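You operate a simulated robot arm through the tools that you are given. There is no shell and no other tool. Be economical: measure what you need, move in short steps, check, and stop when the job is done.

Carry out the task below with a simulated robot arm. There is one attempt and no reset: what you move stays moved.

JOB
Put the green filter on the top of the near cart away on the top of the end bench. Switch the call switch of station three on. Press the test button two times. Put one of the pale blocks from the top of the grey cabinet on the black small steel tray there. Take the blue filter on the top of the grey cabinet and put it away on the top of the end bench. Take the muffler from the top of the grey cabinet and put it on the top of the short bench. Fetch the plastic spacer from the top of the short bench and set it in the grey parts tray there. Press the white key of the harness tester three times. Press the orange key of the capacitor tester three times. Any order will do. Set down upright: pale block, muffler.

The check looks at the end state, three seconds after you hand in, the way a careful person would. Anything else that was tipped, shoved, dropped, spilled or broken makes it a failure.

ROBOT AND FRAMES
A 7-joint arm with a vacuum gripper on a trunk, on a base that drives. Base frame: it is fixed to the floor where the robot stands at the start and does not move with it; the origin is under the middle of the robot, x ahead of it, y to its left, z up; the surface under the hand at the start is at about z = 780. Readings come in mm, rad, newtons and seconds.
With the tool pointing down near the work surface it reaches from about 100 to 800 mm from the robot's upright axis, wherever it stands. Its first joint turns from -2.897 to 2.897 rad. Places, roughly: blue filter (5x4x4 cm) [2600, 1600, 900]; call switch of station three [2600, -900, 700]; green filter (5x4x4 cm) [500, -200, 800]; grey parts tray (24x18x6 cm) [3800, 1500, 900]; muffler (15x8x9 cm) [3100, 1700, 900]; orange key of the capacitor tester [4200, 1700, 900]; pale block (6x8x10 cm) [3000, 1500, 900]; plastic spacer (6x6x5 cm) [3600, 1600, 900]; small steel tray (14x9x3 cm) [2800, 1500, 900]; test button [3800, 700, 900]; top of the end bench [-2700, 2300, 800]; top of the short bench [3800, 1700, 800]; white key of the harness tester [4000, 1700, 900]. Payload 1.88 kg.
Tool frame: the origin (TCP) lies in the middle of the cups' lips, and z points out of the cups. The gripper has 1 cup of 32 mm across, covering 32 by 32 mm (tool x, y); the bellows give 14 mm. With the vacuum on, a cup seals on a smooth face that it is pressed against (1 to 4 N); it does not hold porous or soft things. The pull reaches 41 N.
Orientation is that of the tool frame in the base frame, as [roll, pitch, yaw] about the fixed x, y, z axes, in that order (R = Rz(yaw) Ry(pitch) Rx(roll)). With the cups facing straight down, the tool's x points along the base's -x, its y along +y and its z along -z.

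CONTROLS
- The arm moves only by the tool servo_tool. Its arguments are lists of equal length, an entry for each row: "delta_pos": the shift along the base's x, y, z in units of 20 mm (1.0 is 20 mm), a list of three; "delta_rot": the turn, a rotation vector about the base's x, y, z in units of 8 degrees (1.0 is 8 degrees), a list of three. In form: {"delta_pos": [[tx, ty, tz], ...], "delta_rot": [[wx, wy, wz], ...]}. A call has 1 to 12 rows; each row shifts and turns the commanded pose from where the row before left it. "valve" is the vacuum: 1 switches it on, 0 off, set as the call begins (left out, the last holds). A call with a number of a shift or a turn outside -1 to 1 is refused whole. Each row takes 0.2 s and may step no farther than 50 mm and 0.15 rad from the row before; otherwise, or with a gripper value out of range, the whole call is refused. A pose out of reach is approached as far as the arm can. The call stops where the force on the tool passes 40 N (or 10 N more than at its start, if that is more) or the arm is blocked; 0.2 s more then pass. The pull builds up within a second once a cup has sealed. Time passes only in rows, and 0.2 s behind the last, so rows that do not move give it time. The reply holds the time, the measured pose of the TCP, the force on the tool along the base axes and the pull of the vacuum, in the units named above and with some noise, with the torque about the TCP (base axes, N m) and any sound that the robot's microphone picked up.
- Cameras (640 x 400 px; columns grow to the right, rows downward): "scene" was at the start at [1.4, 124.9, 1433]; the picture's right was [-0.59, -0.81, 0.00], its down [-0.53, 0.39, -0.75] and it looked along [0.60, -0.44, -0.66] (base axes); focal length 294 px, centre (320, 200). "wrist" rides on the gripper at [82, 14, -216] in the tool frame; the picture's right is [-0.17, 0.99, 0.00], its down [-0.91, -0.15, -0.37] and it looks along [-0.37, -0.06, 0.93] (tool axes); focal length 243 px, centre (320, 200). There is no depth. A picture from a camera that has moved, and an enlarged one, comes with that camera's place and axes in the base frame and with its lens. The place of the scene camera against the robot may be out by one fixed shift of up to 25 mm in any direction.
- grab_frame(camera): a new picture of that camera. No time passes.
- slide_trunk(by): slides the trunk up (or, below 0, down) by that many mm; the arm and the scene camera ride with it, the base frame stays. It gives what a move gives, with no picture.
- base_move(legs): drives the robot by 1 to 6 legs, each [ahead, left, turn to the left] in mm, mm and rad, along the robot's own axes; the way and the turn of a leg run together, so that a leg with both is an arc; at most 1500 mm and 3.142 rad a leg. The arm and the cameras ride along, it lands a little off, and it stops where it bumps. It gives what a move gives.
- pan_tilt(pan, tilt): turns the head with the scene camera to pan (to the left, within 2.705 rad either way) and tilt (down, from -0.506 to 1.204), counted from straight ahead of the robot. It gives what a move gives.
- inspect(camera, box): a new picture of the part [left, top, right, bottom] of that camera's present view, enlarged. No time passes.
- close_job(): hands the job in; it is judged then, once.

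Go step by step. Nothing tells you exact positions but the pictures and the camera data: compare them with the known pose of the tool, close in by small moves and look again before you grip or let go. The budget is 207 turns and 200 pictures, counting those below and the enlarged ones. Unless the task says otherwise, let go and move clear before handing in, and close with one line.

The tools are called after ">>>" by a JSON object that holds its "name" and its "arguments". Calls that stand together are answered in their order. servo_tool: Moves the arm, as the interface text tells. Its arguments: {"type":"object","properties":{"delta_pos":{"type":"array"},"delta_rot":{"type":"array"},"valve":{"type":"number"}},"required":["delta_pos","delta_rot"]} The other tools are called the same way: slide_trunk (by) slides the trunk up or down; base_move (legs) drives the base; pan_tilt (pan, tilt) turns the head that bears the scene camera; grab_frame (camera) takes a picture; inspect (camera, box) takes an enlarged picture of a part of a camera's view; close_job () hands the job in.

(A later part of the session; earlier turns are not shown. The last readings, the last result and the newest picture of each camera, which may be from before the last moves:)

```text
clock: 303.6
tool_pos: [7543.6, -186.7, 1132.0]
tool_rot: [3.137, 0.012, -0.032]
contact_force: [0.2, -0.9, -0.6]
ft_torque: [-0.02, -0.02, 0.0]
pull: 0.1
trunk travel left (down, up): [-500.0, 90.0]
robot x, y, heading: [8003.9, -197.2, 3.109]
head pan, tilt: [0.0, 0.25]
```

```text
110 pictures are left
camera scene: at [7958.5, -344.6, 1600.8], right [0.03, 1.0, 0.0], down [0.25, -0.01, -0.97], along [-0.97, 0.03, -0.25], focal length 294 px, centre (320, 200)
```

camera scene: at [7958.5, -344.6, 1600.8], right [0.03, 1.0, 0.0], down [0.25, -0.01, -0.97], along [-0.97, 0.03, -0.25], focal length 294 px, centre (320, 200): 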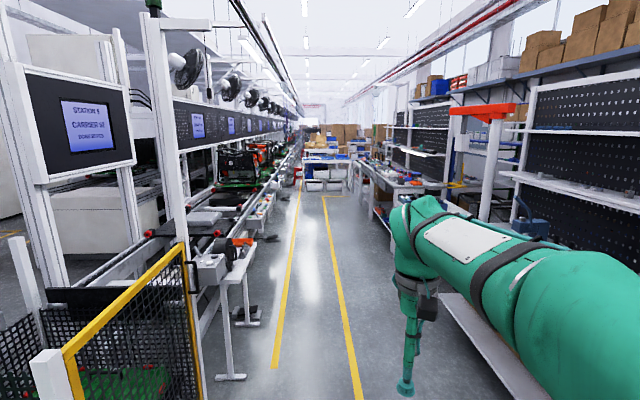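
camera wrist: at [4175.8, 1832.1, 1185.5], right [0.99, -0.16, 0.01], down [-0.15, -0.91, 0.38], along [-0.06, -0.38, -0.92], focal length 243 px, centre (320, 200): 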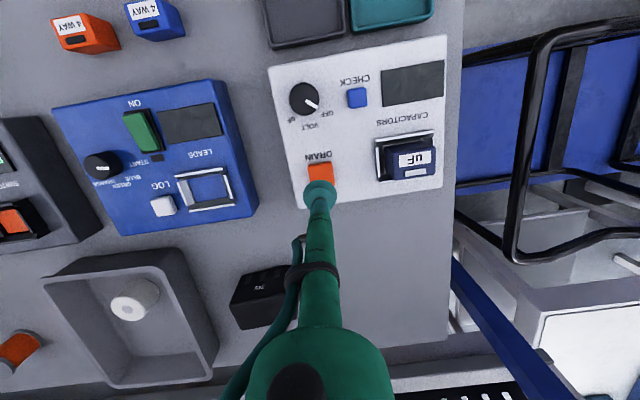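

The aisle is clear down its middle (y≈-340). Driving west to about x≈4200 and looking for the test button on the right.

>>> {"name": "base_move", "arguments": {"legs": [[0, 120, 0.033], [1300, 0, 0], [1300, 0, 0], [1200, 0, 0]]}}

>>> {"name": "pan_tilt", "arguments": {"pan": -0.8, "tilt": 0.45}}

>>> {"name": "grab_frame", "arguments": {"camera": "scene"}}

>>> {"name": "pan_tilt", "arguments": {"pan": 0.4, "tilt": 0.3}}

>>> {"name": "grab_frame", "arguments": {"camera": "scene"}}

```text
clock: 322.8
tool_pos: [3739.6, -339.5, 1132.0]
tool_rot: [3.137, 0.013, 0.004]
contact_force: [0.8, 0.2, -1.4]
ft_torque: [0.01, 0.0, 0.01]
pull: 0.1
trunk travel left (down, up): [-500.0, 90.0]
robot x, y, heading: [4200.2, -325.9, -3.136]
head pan, tilt: [0.0, 0.25]
```

```text
clock: 323.9
tool_pos: [3739.5, -339.8, 1131.8]
tool_rot: [3.138, 0.011, 0.006]
contact_force: [0.1, 0.4, -1.1]
ft_torque: [0.02, -0.03, 0.0]
pull: 0.1
trunk travel left (down, up): [-500.0, 90.0]
robot x, y, heading: [4198.3, -325.9, -3.138]
head pan, tilt: [-0.799, 0.45]
```

```text
109 pictures are left
camera scene: at [4188.5, -414.7, 1582.2], right [0.71, 0.7, 0.0], down [0.31, -0.31, -0.9], along [-0.63, 0.64, -0.43], focal length 294 px, centre (320, 200)
```

scene: 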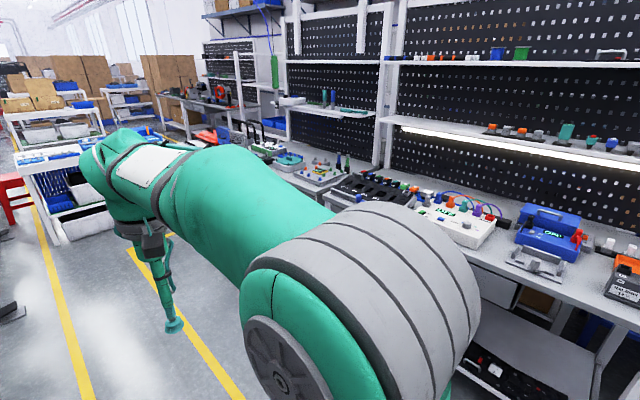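

```text
clock: 325.3
tool_pos: [3739.7, -340.7, 1131.0]
tool_rot: [3.138, 0.012, 0.006]
contact_force: [-0.3, -1.8, 0.4]
ft_torque: [-0.02, 0.01, 0.01]
pull: 0.0
trunk travel left (down, up): [-500.0, 90.0]
robot x, y, heading: [4201.2, -323.1, -3.134]
head pan, tilt: [0.4, 0.3]
```

```text
108 pictures are left
camera scene: at [4167.2, -517.0, 1596.1], right [-0.39, 0.92, 0.0], down [0.27, 0.12, -0.96], along [-0.88, -0.38, -0.3], focal length 294 px, centre (320, 200)
```

scene: 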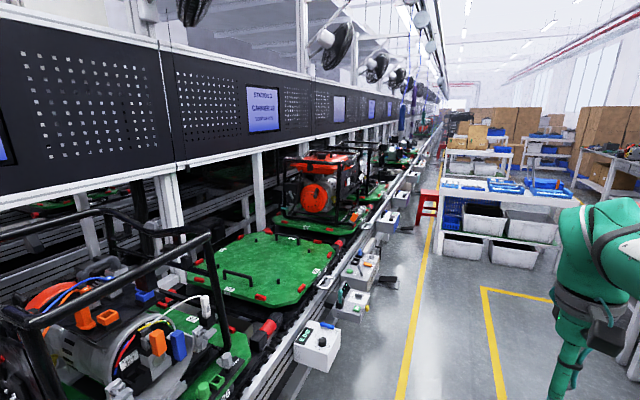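

The test button is on the bench to the north near (3800, 700). I'll drive to x≈3800 and face that bench.

>>> {"name": "base_move", "arguments": {"legs": [[380, 0, 0], [0, 0, -1.57], [350, 0, 0]]}}

>>> {"name": "pan_tilt", "arguments": {"pan": 0.0, "tilt": 0.6}}

>>> {"name": "grab_frame", "arguments": {"camera": "scene"}}

>>> {"name": "grab_frame", "arguments": {"camera": "wrist"}}

```text
clock: 333.5
tool_pos: [3809.9, 484.5, 1132.2]
tool_rot: [3.14, 0.01, -1.583]
contact_force: [0.0, -0.4, 0.4]
ft_torque: [-0.03, -0.03, -0.04]
pull: 0.0
trunk travel left (down, up): [-500.0, 90.0]
robot x, y, heading: [3816.0, 22.8, 1.563]
head pan, tilt: [0.4, 0.3]
```

```text
clock: 334.4
tool_pos: [3810.4, 484.3, 1131.2]
tool_rot: [3.139, 0.014, -1.583]
contact_force: [-0.1, 0.0, -0.5]
ft_torque: [0.0, 0.02, 0.03]
pull: 0.1
trunk travel left (down, up): [-500.0, 90.0]
robot x, y, heading: [3814.9, 23.2, 1.557]
head pan, tilt: [0.0, 0.6]
```

```text
107 pictures are left
camera scene: at [3644.4, 65.5, 1568.7], right [1.0, -0.01, 0.0], down [-0.01, -0.56, -0.83], along [0.01, 0.83, -0.56], focal length 294 px, centre (320, 200)
```

scene: 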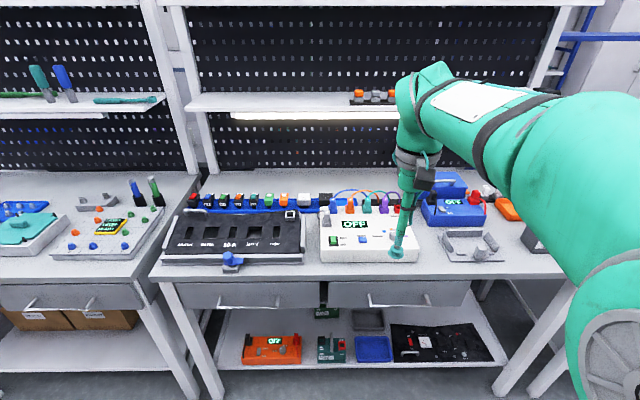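

```text
106 pictures are left
camera wrist: at [3796.5, 400.9, 1346.7], right [-0.98, 0.18, 0.01], down [0.17, 0.91, 0.38], along [0.06, 0.38, -0.92], focal length 243 px, centre (320, 200)
```

wrist: 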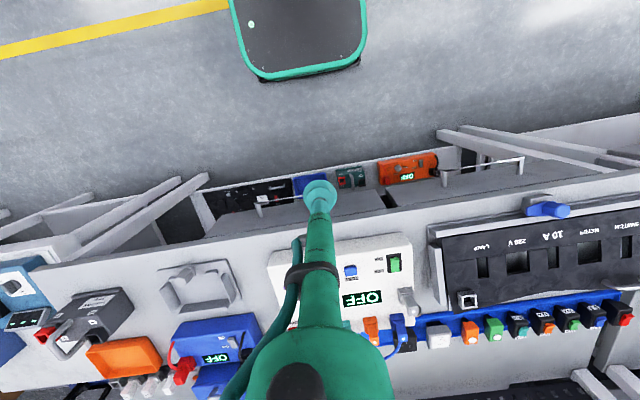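

>>> {"name": "inspect", "arguments": {"camera": "scene", "box": [300, 180, 540, 280]}}

>>> {"name": "inspect", "arguments": {"camera": "wrist", "box": [320, 220, 460, 320]}}

```text
2.67 times, centred on (420, 230) of scene
camera zoom: at [3644.4, 65.5, 1568.7], right [1.0, -0.01, 0.0], down [-0.01, -0.56, -0.83], along [0.01, 0.83, -0.56], focal length 783 px, centre (53, 120)
```

zoom: 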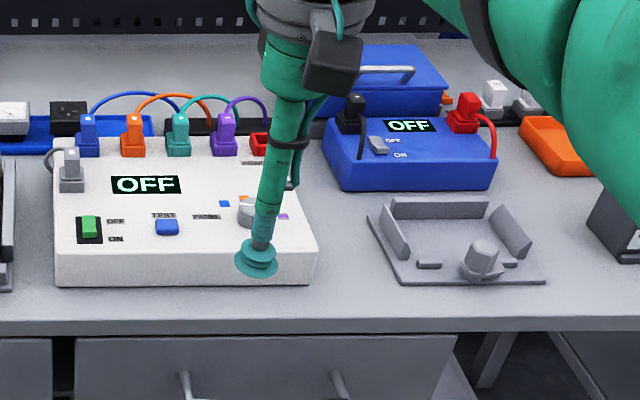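

```text
4.00 times, centred on (390, 270) of wrist
camera zoom: at [3796.5, 400.9, 1346.7], right [-0.98, 0.18, 0.01], down [0.17, 0.91, 0.38], along [0.06, 0.38, -0.92], focal length 970 px, centre (40, -80)
```

zoom: 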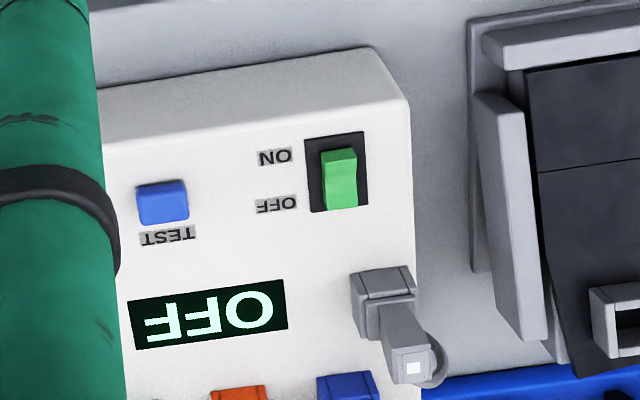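

The blue TEST button on the white tester is at about (3790, 757). Driving 200 mm closer and positioning over it.

>>> {"name": "base_move", "arguments": {"legs": [[200, 0, 0]]}}

>>> {"name": "servo_tool", "arguments": {"delta_pos": [[-0.6, 0, -1], [-0.6, 0, -1], [0, 0.5, -1], [0, 0.5, -1], [0, 0.5, -1], [0, 0, -1]], "delta_rot": [[0, 0, 0], [0, 0, 0], [0, 0, 0], [0, 0, 0], [0, 0, 0], [0, 0, 0]]}}

>>> {"name": "grab_frame", "arguments": {"camera": "wrist"}}

```text
clock: 336.0
tool_pos: [3814.4, 685.7, 1131.0]
tool_rot: [3.139, 0.011, -1.585]
contact_force: [-0.1, -0.4, -0.6]
ft_torque: [0.0, 0.06, -0.03]
pull: 0.0
trunk travel left (down, up): [-500.0, 90.0]
robot x, y, heading: [3816.0, 230.0, 1.56]
head pan, tilt: [0.0, 0.6]
```

```text
clock: 337.4
tool_pos: [3789.8, 715.7, 1011.8]
tool_rot: [3.138, 0.012, -1.585]
contact_force: [-0.7, -0.5, 0.1]
ft_torque: [0.0, -0.04, -0.03]
pull: 0.1
trunk travel left (down, up): [-500.0, 90.0]
robot x, y, heading: [3816.8, 222.9, 1.562]
head pan, tilt: [0.0, 0.6]
```

```text
103 pictures are left
camera wrist: at [3775.2, 632.2, 1226.3], right [-0.98, 0.18, 0.01], down [0.17, 0.91, 0.39], along [0.06, 0.38, -0.92], focal length 243 px, centre (320, 200)
```

wrist: 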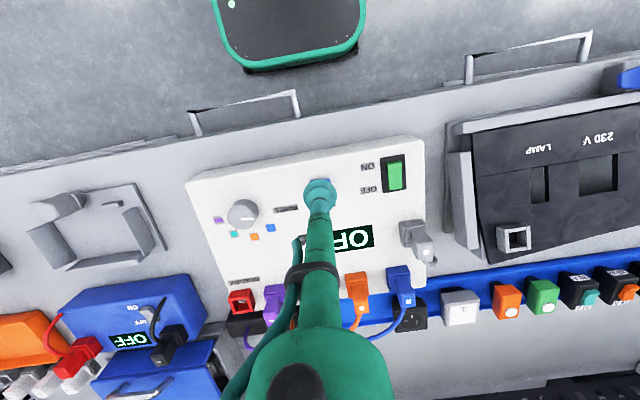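

>>> {"name": "servo_tool", "arguments": {"delta_pos": [[0, 1, 0], [0, 1, 0], [0, 1, 0]], "delta_rot": [[0, 0, 0], [0, 0, 0], [0, 0, 0]]}}

>>> {"name": "inspect", "arguments": {"camera": "wrist", "box": [220, 90, 420, 215]}}

```text
clock: 338.2
tool_pos: [3787.8, 775.7, 1011.3]
tool_rot: [3.135, 0.011, -1.586]
contact_force: [0.3, 0.2, -0.2]
ft_torque: [-0.02, -0.01, 0.02]
pull: 0.1
trunk travel left (down, up): [-500.0, 90.0]
robot x, y, heading: [3817.4, 223.8, 1.559]
head pan, tilt: [0.0, 0.6]
```

```text
3.20 times, centred on (320, 152) of wrist
camera zoom: at [3774.0, 691.7, 1226.4], right [-0.98, 0.18, 0.01], down [0.17, 0.91, 0.38], along [0.06, 0.38, -0.92], focal length 776 px, centre (320, 352)
```

zoom: 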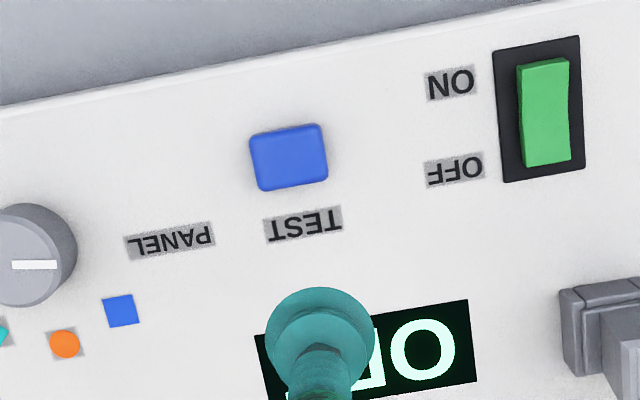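

Button at (3791, 737). Moving over it and descending to feel contact.

>>> {"name": "servo_tool", "arguments": {"delta_pos": [[0.1, -1, 0], [0.08, -0.95, -0.5], [0, 0, -1], [0, 0, -1], [0, 0, -1], [0, 0, -0.3]], "delta_rot": [[0, 0, 0], [0, 0, 0], [0, 0, 0], [0, 0, 0], [0, 0, 0], [0, 0, 0]]}}

>>> {"name": "inspect", "arguments": {"camera": "wrist", "box": [220, 130, 420, 255]}}

```text
clock: 339.6
tool_pos: [3793.9, 737.2, 935.9]
tool_rot: [3.137, 0.013, -1.584]
contact_force: [-0.1, 2.1, 3.9]
ft_torque: [-0.07, 0.04, -0.05]
pull: 0.0
trunk travel left (down, up): [-500.0, 90.0]
robot x, y, heading: [3815.2, 224.8, 1.554]
head pan, tilt: [0.0, 0.6]
heard: click
```

```text
3.20 times, centred on (320, 192) of wrist
camera zoom: at [3779.5, 654.1, 1151.3], right [-0.98, 0.18, 0.01], down [0.17, 0.91, 0.39], along [0.06, 0.38, -0.92], focal length 776 px, centre (320, 224)
```

zoom: 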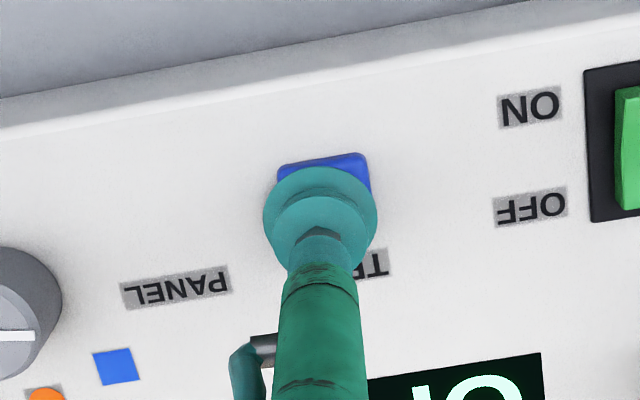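

One click already – first press. Releasing and pressing once more.

>>> {"name": "servo_tool", "arguments": {"delta_pos": [[0, 0, 0.5], [0, -0.15, 0.5], [0, 0, 0]], "delta_rot": [[0, 0, 0], [0, 0, 0], [0, 0, 0]]}}

>>> {"name": "servo_tool", "arguments": {"delta_pos": [[0, 0, -0.5], [0, 0, -0.5]], "delta_rot": [[0, 0, 0], [0, 0, 0]]}}

>>> {"name": "servo_tool", "arguments": {"delta_pos": [[0, 0, 0.5], [0, 0, 1], [0, 0, 1], [0, 0, 1], [0, 0, 1], [0, 0, 1], [0, -1, 1], [0, -1, 1], [0, -1, 0], [0, -1, 0]], "delta_rot": [[0, 0, 0], [0, 0, 0], [0, 0, 0], [0, 0, 0], [0, 0, 0], [0, 0, 0], [0, 0, 0], [0, 0, 0], [0, 0, 0], [0, 0, 0]]}}

```text
clock: 340.4
tool_pos: [3793.5, 733.1, 954.3]
tool_rot: [3.139, 0.01, -1.585]
contact_force: [0.7, 0.4, 0.6]
ft_torque: [0.02, 0.0, 0.04]
pull: 0.1
trunk travel left (down, up): [-500.0, 90.0]
robot x, y, heading: [3817.4, 223.5, 1.547]
head pan, tilt: [0.0, 0.6]
```

```text
clock: 341.0
tool_pos: [3792.3, 733.8, 936.4]
tool_rot: [3.137, 0.012, -1.585]
contact_force: [0.5, 1.5, 4.0]
ft_torque: [-0.03, 0.04, 0.0]
pull: 0.0
trunk travel left (down, up): [-500.0, 90.0]
robot x, y, heading: [3816.1, 226.5, 1.553]
head pan, tilt: [0.0, 0.6]
heard: click
```

```text
clock: 343.2
tool_pos: [3793.2, 653.4, 1084.0]
tool_rot: [3.138, 0.009, -1.585]
contact_force: [0.5, -0.1, 0.1]
ft_torque: [0.01, 0.0, -0.03]
pull: 0.1
trunk travel left (down, up): [-500.0, 90.0]
robot x, y, heading: [3819.1, 225.4, 1.555]
head pan, tilt: [0.0, 0.6]
```

Test button pressed twice (two clicks). Now to the call switch of station three: back into the aisle, sideways west, then turn to face the line.

>>> {"name": "base_move", "arguments": {"legs": [[-370, 0, 0.015], [0, 1180, 0], [0, 0, 3.14]]}}

>>> {"name": "pan_tilt", "arguments": {"pan": 0.0, "tilt": 0.6}}

>>> {"name": "grab_frame", "arguments": {"camera": "scene"}}

>>> {"name": "grab_frame", "arguments": {"camera": "wrist"}}

```text
clock: 358.6
tool_pos: [2689.0, -572.7, 1083.7]
tool_rot: [3.138, 0.011, 1.642]
contact_force: [-0.4, -0.6, -0.1]
ft_torque: [0.0, 0.02, 0.01]
pull: 0.1
trunk travel left (down, up): [-500.0, 90.0]
robot x, y, heading: [2630.1, -146.7, -1.499]
head pan, tilt: [0.0, 0.6]
```

```text
clock: 359.2
tool_pos: [2689.2, -573.6, 1084.7]
tool_rot: [3.139, 0.012, 1.642]
contact_force: [-0.3, -0.7, -0.1]
ft_torque: [0.02, 0.02, 0.0]
pull: 0.1
trunk travel left (down, up): [-500.0, 90.0]
robot x, y, heading: [2634.0, -149.5, -1.498]
head pan, tilt: [0.0, 0.6]
```

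```text
100 pictures are left
camera scene: at [2788.0, -154.5, 1568.6], right [-1.0, -0.07, 0.0], down [-0.04, 0.56, -0.83], along [0.06, -0.82, -0.56], focal length 294 px, centre (320, 200)
```

scene: 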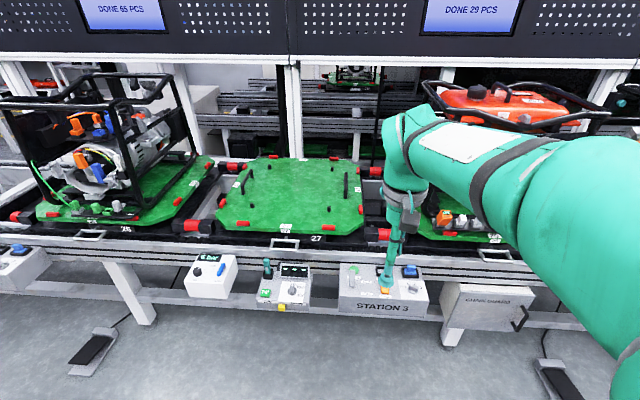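

```text
99 pictures are left
camera wrist: at [2696.0, -486.8, 1299.2], right [1.0, -0.09, 0.01], down [-0.09, -0.92, 0.38], along [-0.03, -0.38, -0.92], focal length 243 px, centre (320, 200)
```

wrist: 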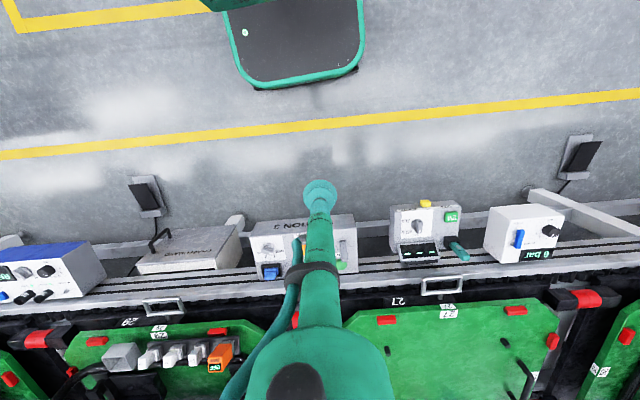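

>>> {"name": "inspect", "arguments": {"camera": "scene", "box": [330, 250, 442, 320]}}

>>> {"name": "inspect", "arguments": {"camera": "wrist", "box": [230, 200, 390, 300]}}

```text
5.71 times, centred on (386, 285) of scene
camera zoom: at [2788.0, -154.5, 1568.6], right [-1.0, -0.07, 0.0], down [-0.04, 0.56, -0.83], along [0.06, -0.82, -0.56], focal length 1677 px, centre (-57, -286)
```

zoom: 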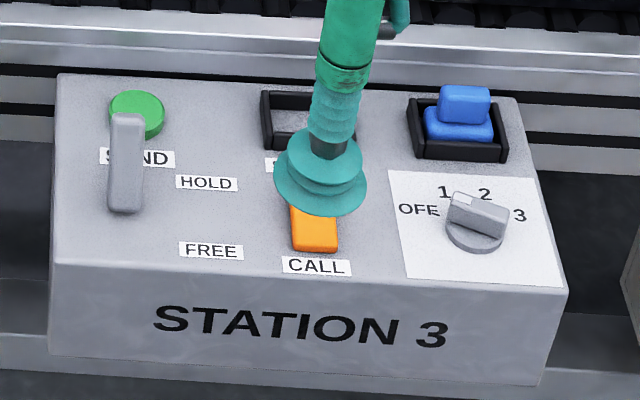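

```text
4.00 times, centred on (310, 250) of wrist
camera zoom: at [2696.0, -486.8, 1299.2], right [1.0, -0.09, 0.01], down [-0.09, -0.92, 0.38], along [-0.03, -0.38, -0.92], focal length 970 px, centre (360, 0)
```

zoom: 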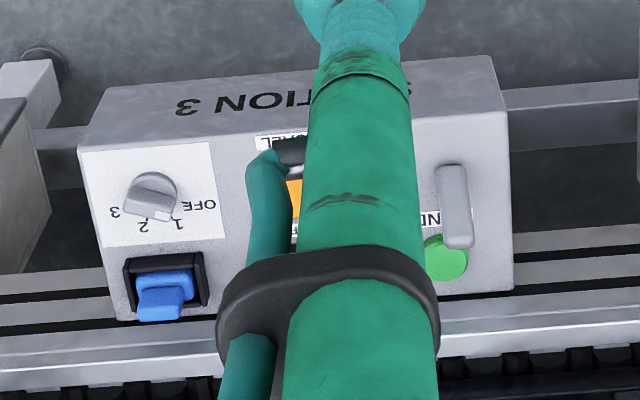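

>>> {"name": "servo_tool", "arguments": {"delta_pos": [[1, 0, 0], [1, 0, 0], [1, 0, 0], [1, 0, 0], [1, 0, 0], [1, 0, 0]], "delta_rot": [[0, 0, 0], [0, 0, 0], [0, 0, 0], [0, 0, 0], [0, 0, 0], [0, 0, 0]]}}

>>> {"name": "inspect", "arguments": {"camera": "scene", "box": [330, 250, 442, 320]}}

>>> {"name": "inspect", "arguments": {"camera": "wrist", "box": [110, 180, 300, 300]}}

>>> {"name": "inspect", "arguments": {"camera": "scene", "box": [180, 240, 320, 320]}}

```text
clock: 360.6
tool_pos: [2809.6, -573.5, 1085.7]
tool_rot: [3.138, 0.011, 1.643]
contact_force: [0.4, -0.1, 0.6]
ft_torque: [0.02, -0.01, -0.03]
pull: 0.1
trunk travel left (down, up): [-500.0, 90.0]
robot x, y, heading: [2628.0, -149.1, -1.493]
head pan, tilt: [0.0, 0.6]
```

```text
5.71 times, centred on (386, 285) of scene
camera zoom: at [2788.0, -154.5, 1568.6], right [-1.0, -0.07, 0.0], down [-0.04, 0.56, -0.83], along [0.06, -0.82, -0.56], focal length 1677 px, centre (-57, -286)
```

zoom: 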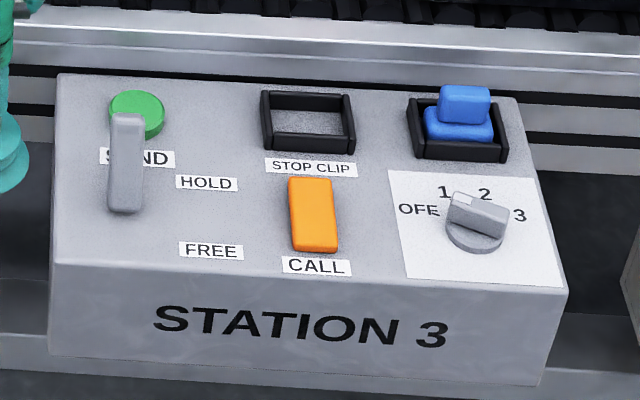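

```text
3.33 times, centred on (205, 240) of wrist
camera zoom: at [2815.9, -486.6, 1300.3], right [1.0, -0.09, 0.01], down [-0.09, -0.92, 0.38], along [-0.03, -0.38, -0.92], focal length 809 px, centre (703, 67)
```

zoom: 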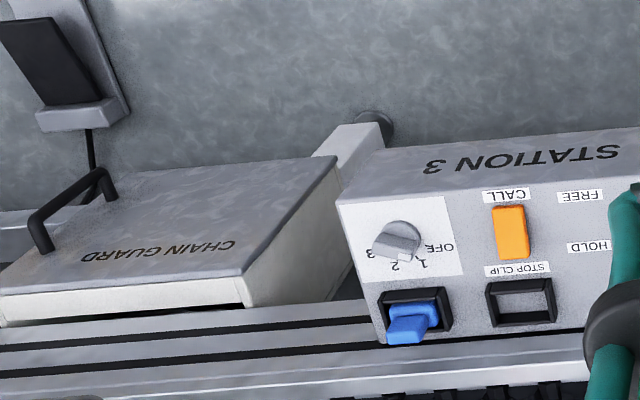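

```text
4.57 times, centred on (250, 280) of scene
camera zoom: at [2788.0, -154.5, 1568.6], right [-1.0, -0.07, 0.0], down [-0.04, 0.56, -0.83], along [0.06, -0.82, -0.56], focal length 1342 px, centre (640, -166)
```

zoom: 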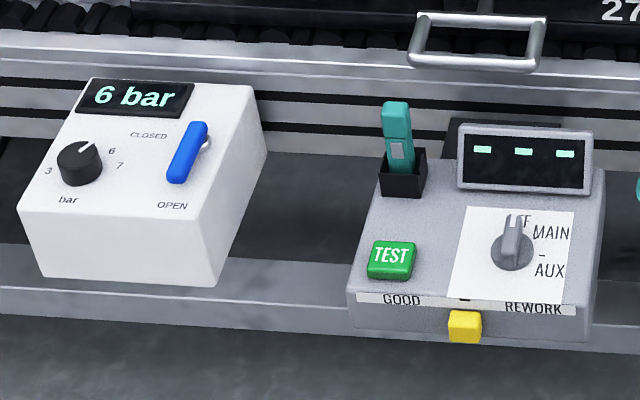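

The orange CALL rocker sits at about (2610, -877, 695). I'll bring the hand nearby to see which way the rocker is tilted.

>>> {"name": "servo_tool", "arguments": {"delta_pos": [[-0.4, -1, 0], [-0.4, -1, 0], [-0.4, -1, 0], [-0.4, -1, 0], [-0.4, -1, -0.5], [-0.4, -1, -1], [-0.4, -1, -1], [-0.4, -1, -1], [-0.4, -1, -1], [-0.4, -1, -1], [-0.4, -1, -1], [0, -1, -1]], "delta_rot": [[0, 0, 0], [0, 0, 0], [0, 0, 0], [0, 0, 0], [0, 0, 0], [0, 0, 0], [0, 0, 0], [0, 0, 0], [0, 0, 0], [0, 0, 0], [0, 0, 0], [0, 0, 0]]}}

>>> {"name": "grab_frame", "arguments": {"camera": "wrist"}}

```text
clock: 363.2
tool_pos: [2720.0, -815.0, 933.3]
tool_rot: [3.139, 0.013, 1.643]
contact_force: [0.2, 0.8, -0.3]
ft_torque: [-0.02, 0.0, 0.03]
pull: 0.0
trunk travel left (down, up): [-500.0, 90.0]
robot x, y, heading: [2627.9, -154.0, -1.504]
head pan, tilt: [0.0, 0.6]
```

```text
93 pictures are left
camera wrist: at [2727.0, -728.2, 1148.2], right [1.0, -0.09, 0.01], down [-0.09, -0.92, 0.38], along [-0.03, -0.38, -0.92], focal length 243 px, centre (320, 200)
```

wrist: 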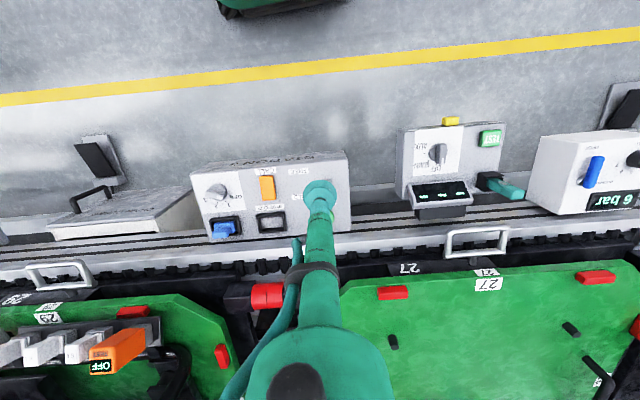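

>>> {"name": "inspect", "arguments": {"camera": "wrist", "box": [228, 160, 308, 210]}}

>>> {"name": "inspect", "arguments": {"camera": "scene", "box": [370, 270, 402, 300]}}

```text
8.00 times, centred on (268, 185) of wrist
camera zoom: at [2727.0, -728.2, 1148.2], right [1.0, -0.09, 0.01], down [-0.09, -0.92, 0.38], along [-0.03, -0.38, -0.92], focal length 1941 px, centre (736, 320)
```

zoom: 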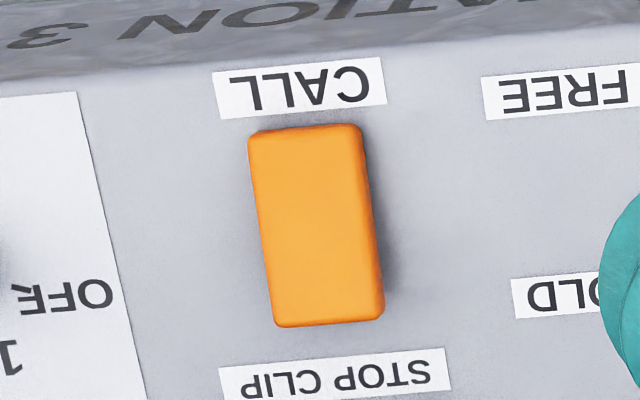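

```text
13.33 times, centred on (386, 285) of scene
camera zoom: at [2787.9, -154.6, 1568.6], right [-1.0, -0.07, 0.0], down [-0.04, 0.56, -0.83], along [0.06, -0.82, -0.56], focal length 3913 px, centre (-560, -933)
```

zoom: 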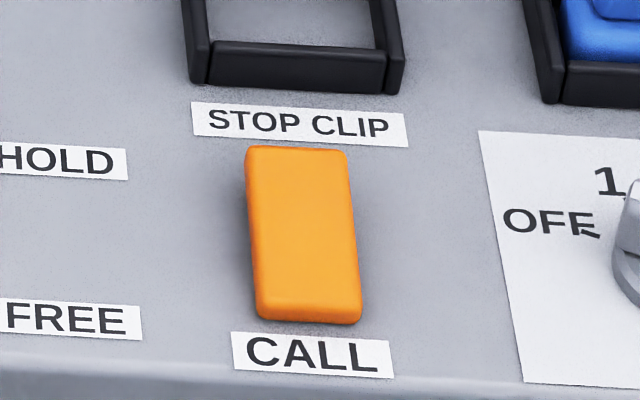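

The far (line-side) end of the rocker looks raised, so I'll press that end. Moving to (2611, -897) above it.

>>> {"name": "servo_tool", "arguments": {"delta_pos": [[-1, -0.8, 0], [-1, -0.8, 0], [-1, -0.8, 0], [-1, -0.8, 0], [-1, -0.8, 0], [-0.45, -0.1, -1], [0, 0, -1], [0, 0, -1], [0, 0, -1], [0, 0, -1], [0, 0, -1], [0, 0, -1]], "delta_rot": [[0, 0, 0], [0, 0, 0], [0, 0, 0], [0, 0, 0], [0, 0, 0], [0, 0, 0], [0, 0, 0], [0, 0, 0], [0, 0, 0], [0, 0, 0], [0, 0, 0], [0, 0, 0]]}}

>>> {"name": "servo_tool", "arguments": {"delta_pos": [[0, 0, -1], [0, 0, -1]], "delta_rot": [[0, 0, 0], [0, 0, 0]]}}

>>> {"name": "inspect", "arguments": {"camera": "wrist", "box": [220, 110, 420, 235]}}

>>> {"name": "inspect", "arguments": {"camera": "scene", "box": [330, 240, 442, 320]}}

```text
clock: 365.8
tool_pos: [2611.5, -893.3, 792.3]
tool_rot: [3.136, 0.012, 1.643]
contact_force: [0.2, 0.6, 0.2]
ft_torque: [0.01, 0.0, -0.01]
pull: 0.0
trunk travel left (down, up): [-500.0, 90.0]
robot x, y, heading: [2627.0, -149.4, -1.498]
head pan, tilt: [0.0, 0.6]
```

```text
clock: 366.4
tool_pos: [2611.9, -895.7, 752.7]
tool_rot: [3.138, 0.011, 1.643]
contact_force: [-0.5, 0.3, -0.7]
ft_torque: [0.01, 0.02, -0.02]
pull: 0.0
trunk travel left (down, up): [-500.0, 90.0]
robot x, y, heading: [2628.8, -147.7, -1.493]
head pan, tilt: [0.0, 0.6]
```

```text
3.20 times, centred on (320, 172) of wrist
camera zoom: at [2618.2, -808.9, 967.1], right [1.0, -0.09, 0.01], down [-0.09, -0.92, 0.38], along [-0.03, -0.38, -0.92], focal length 776 px, centre (320, 288)
```

zoom: 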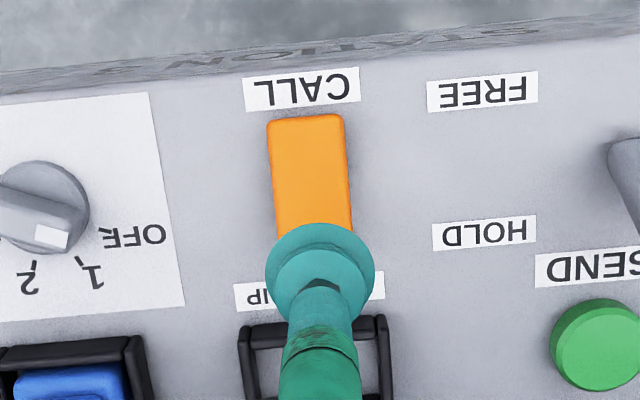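

```text
5.00 times, centred on (386, 280) of scene
camera zoom: at [2788.0, -154.7, 1568.6], right [-1.0, -0.07, 0.0], down [-0.04, 0.56, -0.83], along [0.06, -0.82, -0.57], focal length 1467 px, centre (-10, -200)
```

zoom: 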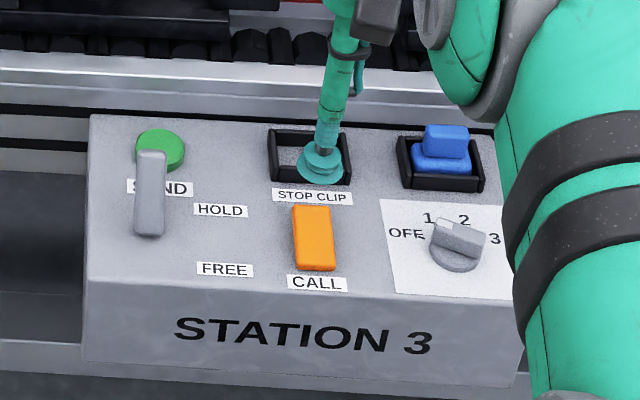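

>>> {"name": "servo_tool", "arguments": {"delta_pos": [[-0.05, -0.1, -1], [0, 0, -0.5], [0, 0, -0.3], [0, 0, -0.2]], "delta_rot": [[0, 0, 0], [0, 0, 0], [0, 0, 0], [0, 0, 0]]}}

>>> {"name": "inspect", "arguments": {"camera": "wrist", "box": [260, 130, 380, 205]}}

```text
clock: 367.4
tool_pos: [2610.8, -895.6, 713.1]
tool_rot: [3.137, 0.012, 1.642]
contact_force: [0.2, -0.3, 0.6]
ft_torque: [0.02, -0.02, -0.02]
pull: 0.0
trunk travel left (down, up): [-500.0, 90.0]
robot x, y, heading: [2628.6, -151.5, -1.503]
head pan, tilt: [0.0, 0.6]
```

```text
5.33 times, centred on (320, 168) of wrist
camera zoom: at [2617.4, -810.3, 928.4], right [1.0, -0.09, 0.01], down [-0.09, -0.92, 0.38], along [-0.03, -0.38, -0.92], focal length 1294 px, centre (320, 373)
```

zoom: 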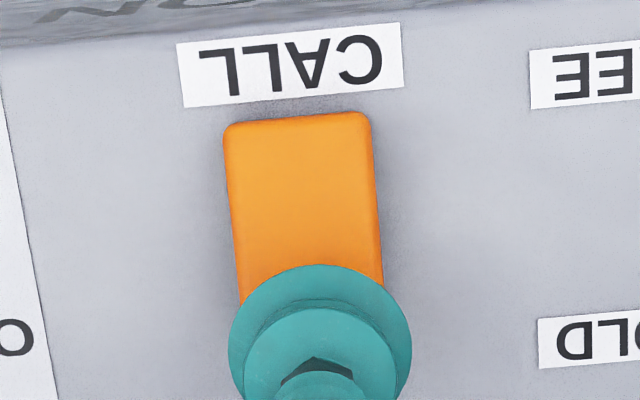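

>>> {"name": "servo_tool", "arguments": {"delta_pos": [[0, 0.2, -0.2], [0, 0, -0.2], [0, 0, -0.2]], "delta_rot": [[0, 0, 0], [0, 0, 0], [0, 0, 0]]}}

```text
clock: 368.2
tool_pos: [2611.0, -894.4, 700.9]
tool_rot: [3.137, 0.012, 1.643]
contact_force: [-1.0, -0.2, -0.1]
ft_torque: [-0.03, 0.01, 0.02]
pull: 0.0
trunk travel left (down, up): [-500.0, 90.0]
robot x, y, heading: [2627.3, -150.7, -1.497]
head pan, tilt: [0.0, 0.6]
```

>>> {"name": "servo_tool", "arguments": {"delta_pos": [[0, 0, -0.2], [0, 0, -0.2]], "delta_rot": [[0, 0, 0], [0, 0, 0]]}}

>>> {"name": "inspect", "arguments": {"camera": "wrist", "box": [260, 130, 380, 205]}}

```text
clock: 368.8
tool_pos: [2611.9, -894.1, 694.7]
tool_rot: [3.136, 0.012, 1.642]
contact_force: [0.1, 0.2, 1.0]
ft_torque: [-0.04, -0.01, 0.01]
pull: 0.1
trunk travel left (down, up): [-500.0, 90.0]
robot x, y, heading: [2632.3, -147.6, -1.497]
head pan, tilt: [0.0, 0.6]
```

```text
5.33 times, centred on (320, 168) of wrist
camera zoom: at [2617.5, -807.1, 909.3], right [1.0, -0.09, 0.01], down [-0.09, -0.92, 0.38], along [-0.03, -0.38, -0.92], focal length 1294 px, centre (320, 373)
```

zoom: 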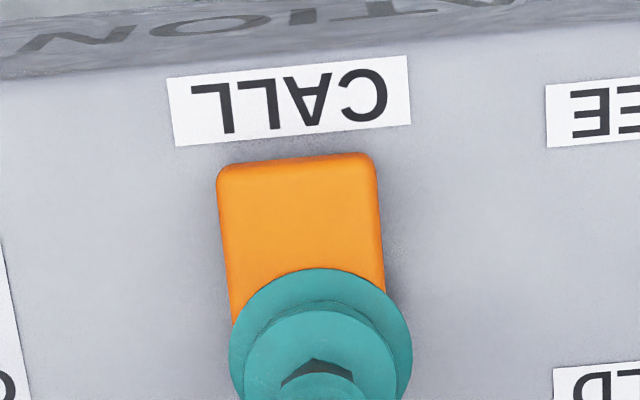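

Contact is just starting. Pressing on in small steps.

>>> {"name": "servo_tool", "arguments": {"delta_pos": [[0, 0, -0.2], [0, 0, -0.2]], "delta_rot": [[0, 0, 0], [0, 0, 0]]}}

>>> {"name": "servo_tool", "arguments": {"delta_pos": [[0, 0, -0.2], [0, 0, -0.2]], "delta_rot": [[0, 0, 0], [0, 0, 0]]}}

>>> {"name": "inspect", "arguments": {"camera": "wrist", "box": [260, 130, 380, 205]}}

```text
clock: 369.4
tool_pos: [2609.8, -894.7, 686.1]
tool_rot: [3.139, 0.013, 1.642]
contact_force: [0.4, -2.1, 4.3]
ft_torque: [0.04, 0.01, -0.01]
pull: 0.1
trunk travel left (down, up): [-500.0, 90.0]
robot x, y, heading: [2626.2, -148.6, -1.502]
head pan, tilt: [0.0, 0.6]
```

```text
clock: 370.0
tool_pos: [2611.8, -897.3, 678.8]
tool_rot: [3.139, 0.016, 1.646]
contact_force: [-0.5, -4.2, 11.2]
ft_torque: [0.15, -0.06, 0.03]
pull: 0.1
trunk travel left (down, up): [-500.0, 90.0]
robot x, y, heading: [2630.8, -151.7, -1.502]
head pan, tilt: [0.0, 0.6]
```

```text
5.33 times, centred on (320, 168) of wrist
camera zoom: at [2617.7, -808.3, 894.2], right [1.0, -0.09, 0.01], down [-0.09, -0.92, 0.39], along [-0.03, -0.39, -0.92], focal length 1294 px, centre (320, 373)
```

zoom: 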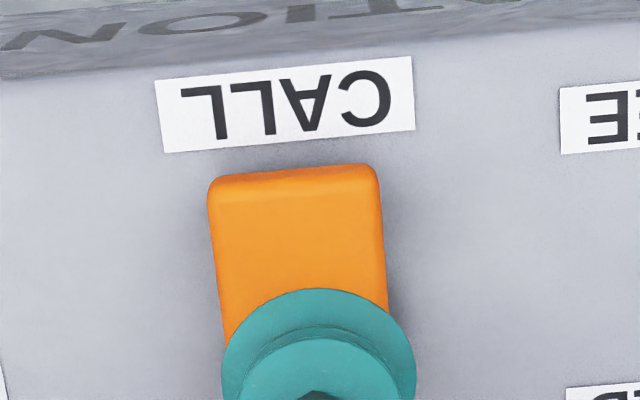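

The near end has risen. Lifting to see whether it stays.

>>> {"name": "servo_tool", "arguments": {"delta_pos": [[0, 0, 1], [0, 0, 1], [0, 0, 1], [0, 0, 1], [0, 0, 1], [0, 0, 1], [0, 0, 1]], "delta_rot": [[0, 0, 0], [0, 0, 0], [0, 0, 0], [0, 0, 0], [0, 0, 0], [0, 0, 0], [0, 0, 0]]}}

>>> {"name": "servo_tool", "arguments": {"delta_pos": [[1, 0.5, 1], [1, 0.5, 1], [1, 0.5, 1], [1, 0.5, 1], [1, 0.5, 0]], "delta_rot": [[0, 0, 0], [0, 0, 0], [0, 0, 0], [0, 0, 0], [0, 0, 0]]}}

>>> {"name": "inspect", "arguments": {"camera": "scene", "box": [370, 270, 402, 300]}}

>>> {"name": "grab_frame", "arguments": {"camera": "wrist"}}

```text
clock: 371.6
tool_pos: [2610.1, -893.1, 818.1]
tool_rot: [3.138, 0.009, 1.642]
contact_force: [-1.1, 0.4, -0.1]
ft_torque: [0.01, -0.01, 0.0]
pull: 0.1
trunk travel left (down, up): [-500.0, 90.0]
robot x, y, heading: [2628.4, -150.9, -1.505]
head pan, tilt: [0.0, 0.6]
```

```text
clock: 372.8
tool_pos: [2709.6, -844.0, 897.3]
tool_rot: [3.139, 0.013, 1.645]
contact_force: [0.3, 0.5, -0.7]
ft_torque: [-0.03, -0.04, 0.0]
pull: 0.1
trunk travel left (down, up): [-500.0, 90.0]
robot x, y, heading: [2629.0, -145.8, -1.501]
head pan, tilt: [0.0, 0.6]
```

```text
13.33 times, centred on (386, 285) of scene
camera zoom: at [2787.9, -154.3, 1568.6], right [-1.0, -0.07, 0.0], down [-0.04, 0.56, -0.83], along [0.06, -0.82, -0.56], focal length 3913 px, centre (-560, -933)
```

zoom: 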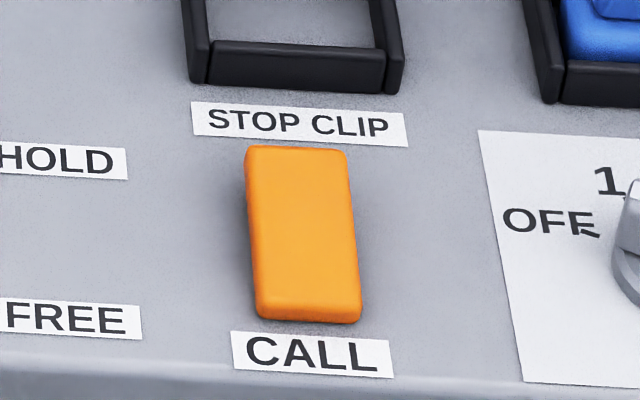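

```text
84 pictures are left
camera wrist: at [2716.8, -757.5, 1112.2], right [1.0, -0.09, 0.01], down [-0.09, -0.92, 0.39], along [-0.03, -0.38, -0.92], focal length 243 px, centre (320, 200)
```

wrist: 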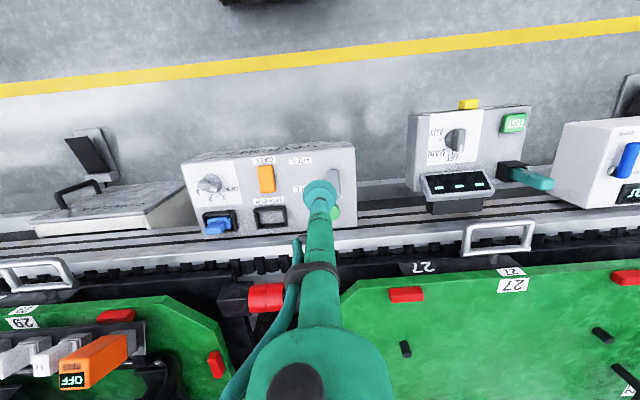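

It sprang back: not pressed past the snap. I'll press the same end further, waiting for a click.

>>> {"name": "servo_tool", "arguments": {"delta_pos": [[-1, -0.5, 0], [-1, -0.5, -1], [-1, -0.5, -1], [-1, -0.5, -1], [-0.95, -0.55, -1], [0, 0, -1], [0, 0, -1], [0, 0, -1], [0, 0, -1], [0, 0, -1], [0, 0, -0.7]], "delta_rot": [[0, 0, 0], [0, 0, 0], [0, 0, 0], [0, 0, 0], [0, 0, 0], [0, 0, 0], [0, 0, 0], [0, 0, 0], [0, 0, 0], [0, 0, 0], [0, 0, 0]]}}

>>> {"name": "servo_tool", "arguments": {"delta_pos": [[0, 0, -0.3], [0, 0, -0.2], [0, 0, -0.2]], "delta_rot": [[0, 0, 0], [0, 0, 0], [0, 0, 0]]}}

>>> {"name": "servo_tool", "arguments": {"delta_pos": [[0, 0, -0.2], [0, 0, -0.1]], "delta_rot": [[0, 0, 0], [0, 0, 0]]}}

```text
clock: 375.2
tool_pos: [2612.2, -893.6, 704.3]
tool_rot: [3.138, 0.009, 1.642]
contact_force: [-0.6, 0.0, -0.7]
ft_torque: [-0.01, -0.07, 0.01]
pull: 0.1
trunk travel left (down, up): [-500.0, 90.0]
robot x, y, heading: [2627.7, -150.6, -1.495]
head pan, tilt: [0.0, 0.6]
```

```text
clock: 376.0
tool_pos: [2611.6, -894.6, 690.9]
tool_rot: [3.139, 0.011, 1.641]
contact_force: [0.5, -0.3, 1.9]
ft_torque: [0.02, -0.01, -0.02]
pull: 0.0
trunk travel left (down, up): [-500.0, 90.0]
robot x, y, heading: [2627.3, -148.1, -1.496]
head pan, tilt: [0.0, 0.6]
```

```text
clock: 376.6
tool_pos: [2612.9, -893.7, 685.6]
tool_rot: [3.139, 0.013, 1.642]
contact_force: [0.6, -1.8, 4.4]
ft_torque: [0.03, 0.01, -0.03]
pull: 0.3
trunk travel left (down, up): [-500.0, 90.0]
robot x, y, heading: [2629.6, -150.5, -1.499]
head pan, tilt: [0.0, 0.6]
```

>>> {"name": "servo_tool", "arguments": {"delta_pos": [[0, 0, -0.2], [0, 0, -0.2], [0, 0, -0.1]], "delta_rot": [[0, 0, 0], [0, 0, 0], [0, 0, 0]]}}

>>> {"name": "servo_tool", "arguments": {"delta_pos": [[0, 0, -0.2], [0, 0, -0.1]], "delta_rot": [[0, 0, 0], [0, 0, 0]]}}

```text
clock: 377.4
tool_pos: [2612.6, -898.7, 678.2]
tool_rot: [3.139, 0.019, 1.645]
contact_force: [-2.4, -8.4, 19.4]
ft_torque: [0.31, -0.06, -0.01]
pull: 0.0
trunk travel left (down, up): [-500.0, 90.0]
robot x, y, heading: [2627.5, -152.2, -1.498]
head pan, tilt: [0.0, 0.6]
```

```text
clock: 378.0
tool_pos: [2612.4, -902.2, 677.3]
tool_rot: [3.139, 0.029, 1.643]
contact_force: [0.7, -1.1, 8.4]
ft_torque: [0.03, -0.03, -0.06]
pull: 0.1
trunk travel left (down, up): [-500.0, 90.0]
robot x, y, heading: [2623.9, -147.5, -1.505]
head pan, tilt: [0.0, 0.6]
stopped in row 2: the force on the tool passed its limit at 42 N (the readings are from after the stop); the commanded pose is now the measured one
```

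>>> {"name": "inspect", "arguments": {"camera": "scene", "box": [350, 255, 430, 310]}}

>>> {"name": "servo_tool", "arguments": {"delta_pos": [[0, 0, 1], [0, 0.5, 1], [0, 0, 1], [0, 0, 1], [0, 0, 1], [1, 1, 1], [1, 1, 1], [1, 1, 1], [1, 0, 1]], "delta_rot": [[0, 0, 0], [0, 0, 0], [0, 0, 0], [0, 0, 0], [0, 0, 0], [0, 0, 0], [0, 0, 0], [0, 0, 0], [0, 0, 0]]}}

>>> {"name": "inspect", "arguments": {"camera": "scene", "box": [350, 255, 430, 310]}}

>>> {"name": "inspect", "arguments": {"camera": "wrist", "box": [190, 110, 320, 220]}}

```text
7.27 times, centred on (390, 282) of scene
camera zoom: at [2788.0, -153.8, 1568.2], right [-1.0, -0.07, 0.0], down [-0.04, 0.56, -0.83], along [0.06, -0.82, -0.56], focal length 2134 px, centre (-189, -400)
```

zoom: 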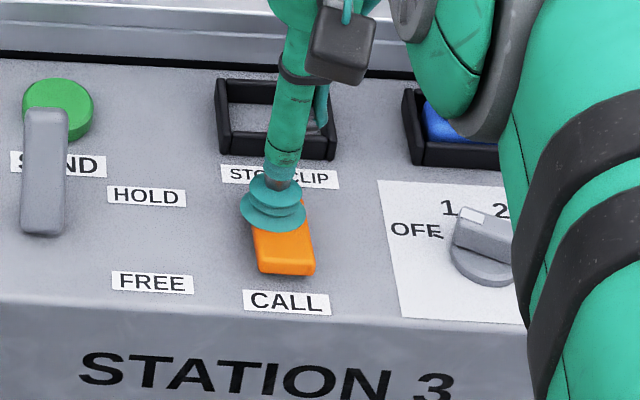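

```text
clock: 380.0
tool_pos: [2693.2, -830.3, 854.7]
tool_rot: [3.139, 0.024, 1.643]
contact_force: [0.2, 0.9, -0.6]
ft_torque: [0.02, 0.0, 0.04]
pull: 0.0
trunk travel left (down, up): [-500.0, 90.0]
robot x, y, heading: [2624.3, -146.3, -1.496]
head pan, tilt: [0.0, 0.6]
```

```text
7.27 times, centred on (390, 282) of scene
camera zoom: at [2787.8, -154.6, 1568.6], right [-1.0, -0.07, 0.0], down [-0.04, 0.56, -0.83], along [0.06, -0.82, -0.56], focal length 2134 px, centre (-189, -400)
```

zoom: 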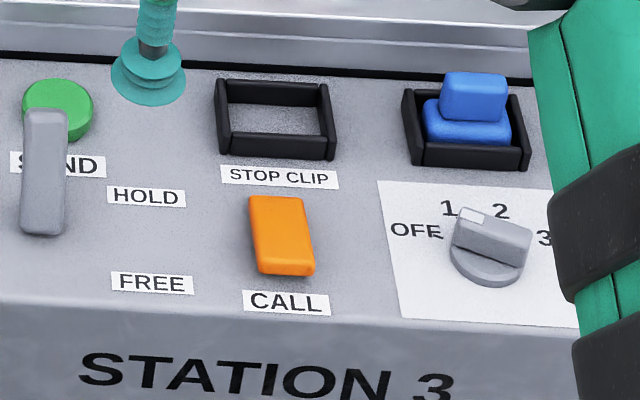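

```text
3.64 times, centred on (255, 165) of wrist
camera zoom: at [2700.6, -740.5, 1069.5], right [1.0, -0.09, 0.01], down [-0.09, -0.91, 0.4], along [-0.03, -0.39, -0.92], focal length 882 px, centre (556, 327)
```

zoom: 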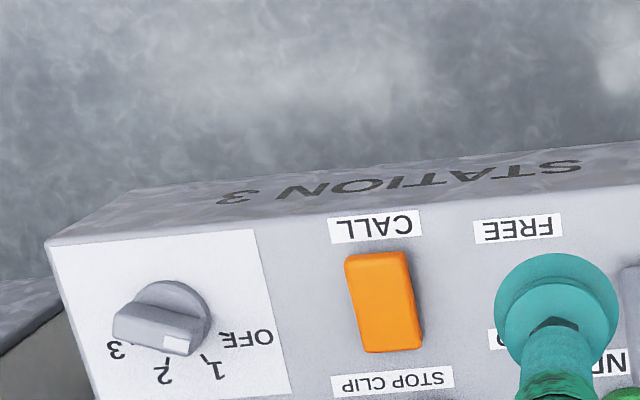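

The rocker has latched to the other side: the call switch is on. Now back around to the cabinet for the blue filter: raise and tuck the hand, turn east, and drive the aisle.

>>> {"name": "servo_tool", "arguments": {"delta_pos": [[0, 1, 1], [0, 1, 1], [0, 1, 1], [0, 1, 1], [0, 1, 1], [0, 1, 1], [0, 1, 1], [0, 1, 1], [0, 1, 1], [0, 1, 1], [0, 1, 1], [0, 1, 1]], "delta_rot": [[0, 0, 0], [0, 0, 0], [0, 0, 0], [0, 0, 0], [0, 0, 0], [0, 0, 0], [0, 0, 0], [0, 0, 0], [0, 0, 0], [0, 0, 0], [0, 0, 0], [0, 0, 0]]}}

>>> {"name": "base_move", "arguments": {"legs": [[0, 0, 1.5], [1350, -100, 0], [1350, 0, 0]]}}

```text
clock: 382.6
tool_pos: [2693.6, -589.7, 1095.0]
tool_rot: [3.137, 0.023, 1.644]
contact_force: [0.0, -0.2, 0.3]
ft_torque: [0.03, -0.01, 0.0]
pull: 0.0
trunk travel left (down, up): [-500.0, 90.0]
robot x, y, heading: [2628.5, -149.6, -1.502]
head pan, tilt: [0.0, 0.6]
```

```text
clock: 399.7
tool_pos: [5811.7, -83.9, 1096.0]
tool_rot: [3.139, 0.025, -3.089]
contact_force: [0.4, -0.3, 0.5]
ft_torque: [-0.01, 0.01, 0.02]
pull: 0.0
trunk travel left (down, up): [-500.0, 90.0]
robot x, y, heading: [5367.2, -141.8, 0.051]
head pan, tilt: [0.0, 0.6]
```

>>> {"name": "base_move", "arguments": {"legs": [[0, -100, -0.051], [1330, 0, 0], [1330, 0, 0]]}}

```text
clock: 413.2
tool_pos: [8439.6, -200.0, 1094.0]
tool_rot: [3.138, 0.024, 3.139]
contact_force: [0.4, 0.1, 0.5]
ft_torque: [-0.01, -0.01, 0.0]
pull: 0.1
trunk travel left (down, up): [-500.0, 90.0]
robot x, y, heading: [7992.7, -230.1, -0.002]
head pan, tilt: [0.0, 0.6]
```

>>> {"name": "base_move", "arguments": {"legs": [[30, 1385, 0], [0, 1385, 0]]}}

```text
clock: 426.7
tool_pos: [8498.5, 2570.6, 1094.7]
tool_rot: [3.139, 0.025, 3.104]
contact_force: [-0.2, 0.1, 0.3]
ft_torque: [-0.03, -0.01, 0.03]
pull: 0.2
trunk travel left (down, up): [-500.0, 90.0]
robot x, y, heading: [8050.5, 2556.5, -0.038]
head pan, tilt: [0.0, 0.6]
```

>>> {"name": "base_move", "arguments": {"legs": [[0, 0, 0.038], [-1340, 0, 0], [-1340, 0, 0]]}}

```text
clock: 440.0
tool_pos: [5831.5, 2597.8, 1095.4]
tool_rot: [3.138, 0.025, 3.141]
contact_force: [0.2, -0.1, 0.2]
ft_torque: [0.04, -0.01, -0.01]
pull: 0.1
trunk travel left (down, up): [-500.0, 90.0]
robot x, y, heading: [5390.2, 2565.4, -0.002]
head pan, tilt: [0.0, 0.6]
```

>>> {"name": "base_move", "arguments": {"legs": [[-1380, 0, 0], [-1380, 0, 0], [0, 0, -1.57]]}}

>>> {"name": "pan_tilt", "arguments": {"pan": 0.0, "tilt": 0.7}}

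>>> {"name": "grab_frame", "arguments": {"camera": "scene"}}

```text
clock: 457.1
tool_pos: [2675.9, 2159.5, 1094.0]
tool_rot: [3.137, 0.026, 1.561]
contact_force: [0.9, 0.5, 0.3]
ft_torque: [0.01, 0.01, 0.02]
pull: 0.1
trunk travel left (down, up): [-500.0, 90.0]
robot x, y, heading: [2645.9, 2606.2, -1.581]
head pan, tilt: [0.0, 0.6]
```

```text
clock: 457.8
tool_pos: [2674.9, 2159.9, 1094.3]
tool_rot: [3.138, 0.023, 1.562]
contact_force: [-0.7, -0.3, 0.6]
ft_torque: [-0.01, 0.0, 0.03]
pull: 0.1
trunk travel left (down, up): [-500.0, 90.0]
robot x, y, heading: [2644.2, 2604.0, -1.579]
head pan, tilt: [0.0, 0.7]
```

```text
80 pictures are left
camera scene: at [2804.1, 2589.9, 1560.0], right [-1.0, 0.01, 0.0], down [0.01, 0.64, -0.77], along [-0.01, -0.77, -0.64], focal length 294 px, centre (320, 200)
```

scene: 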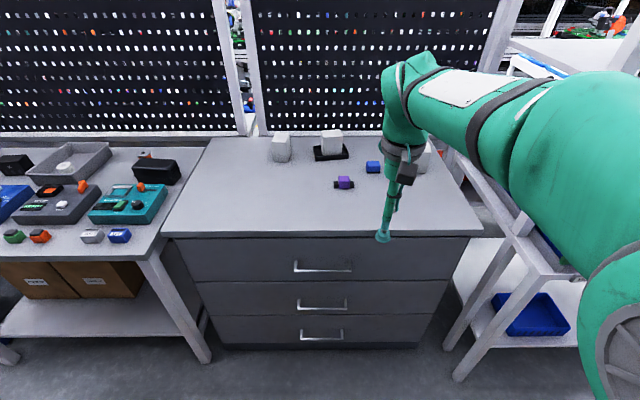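

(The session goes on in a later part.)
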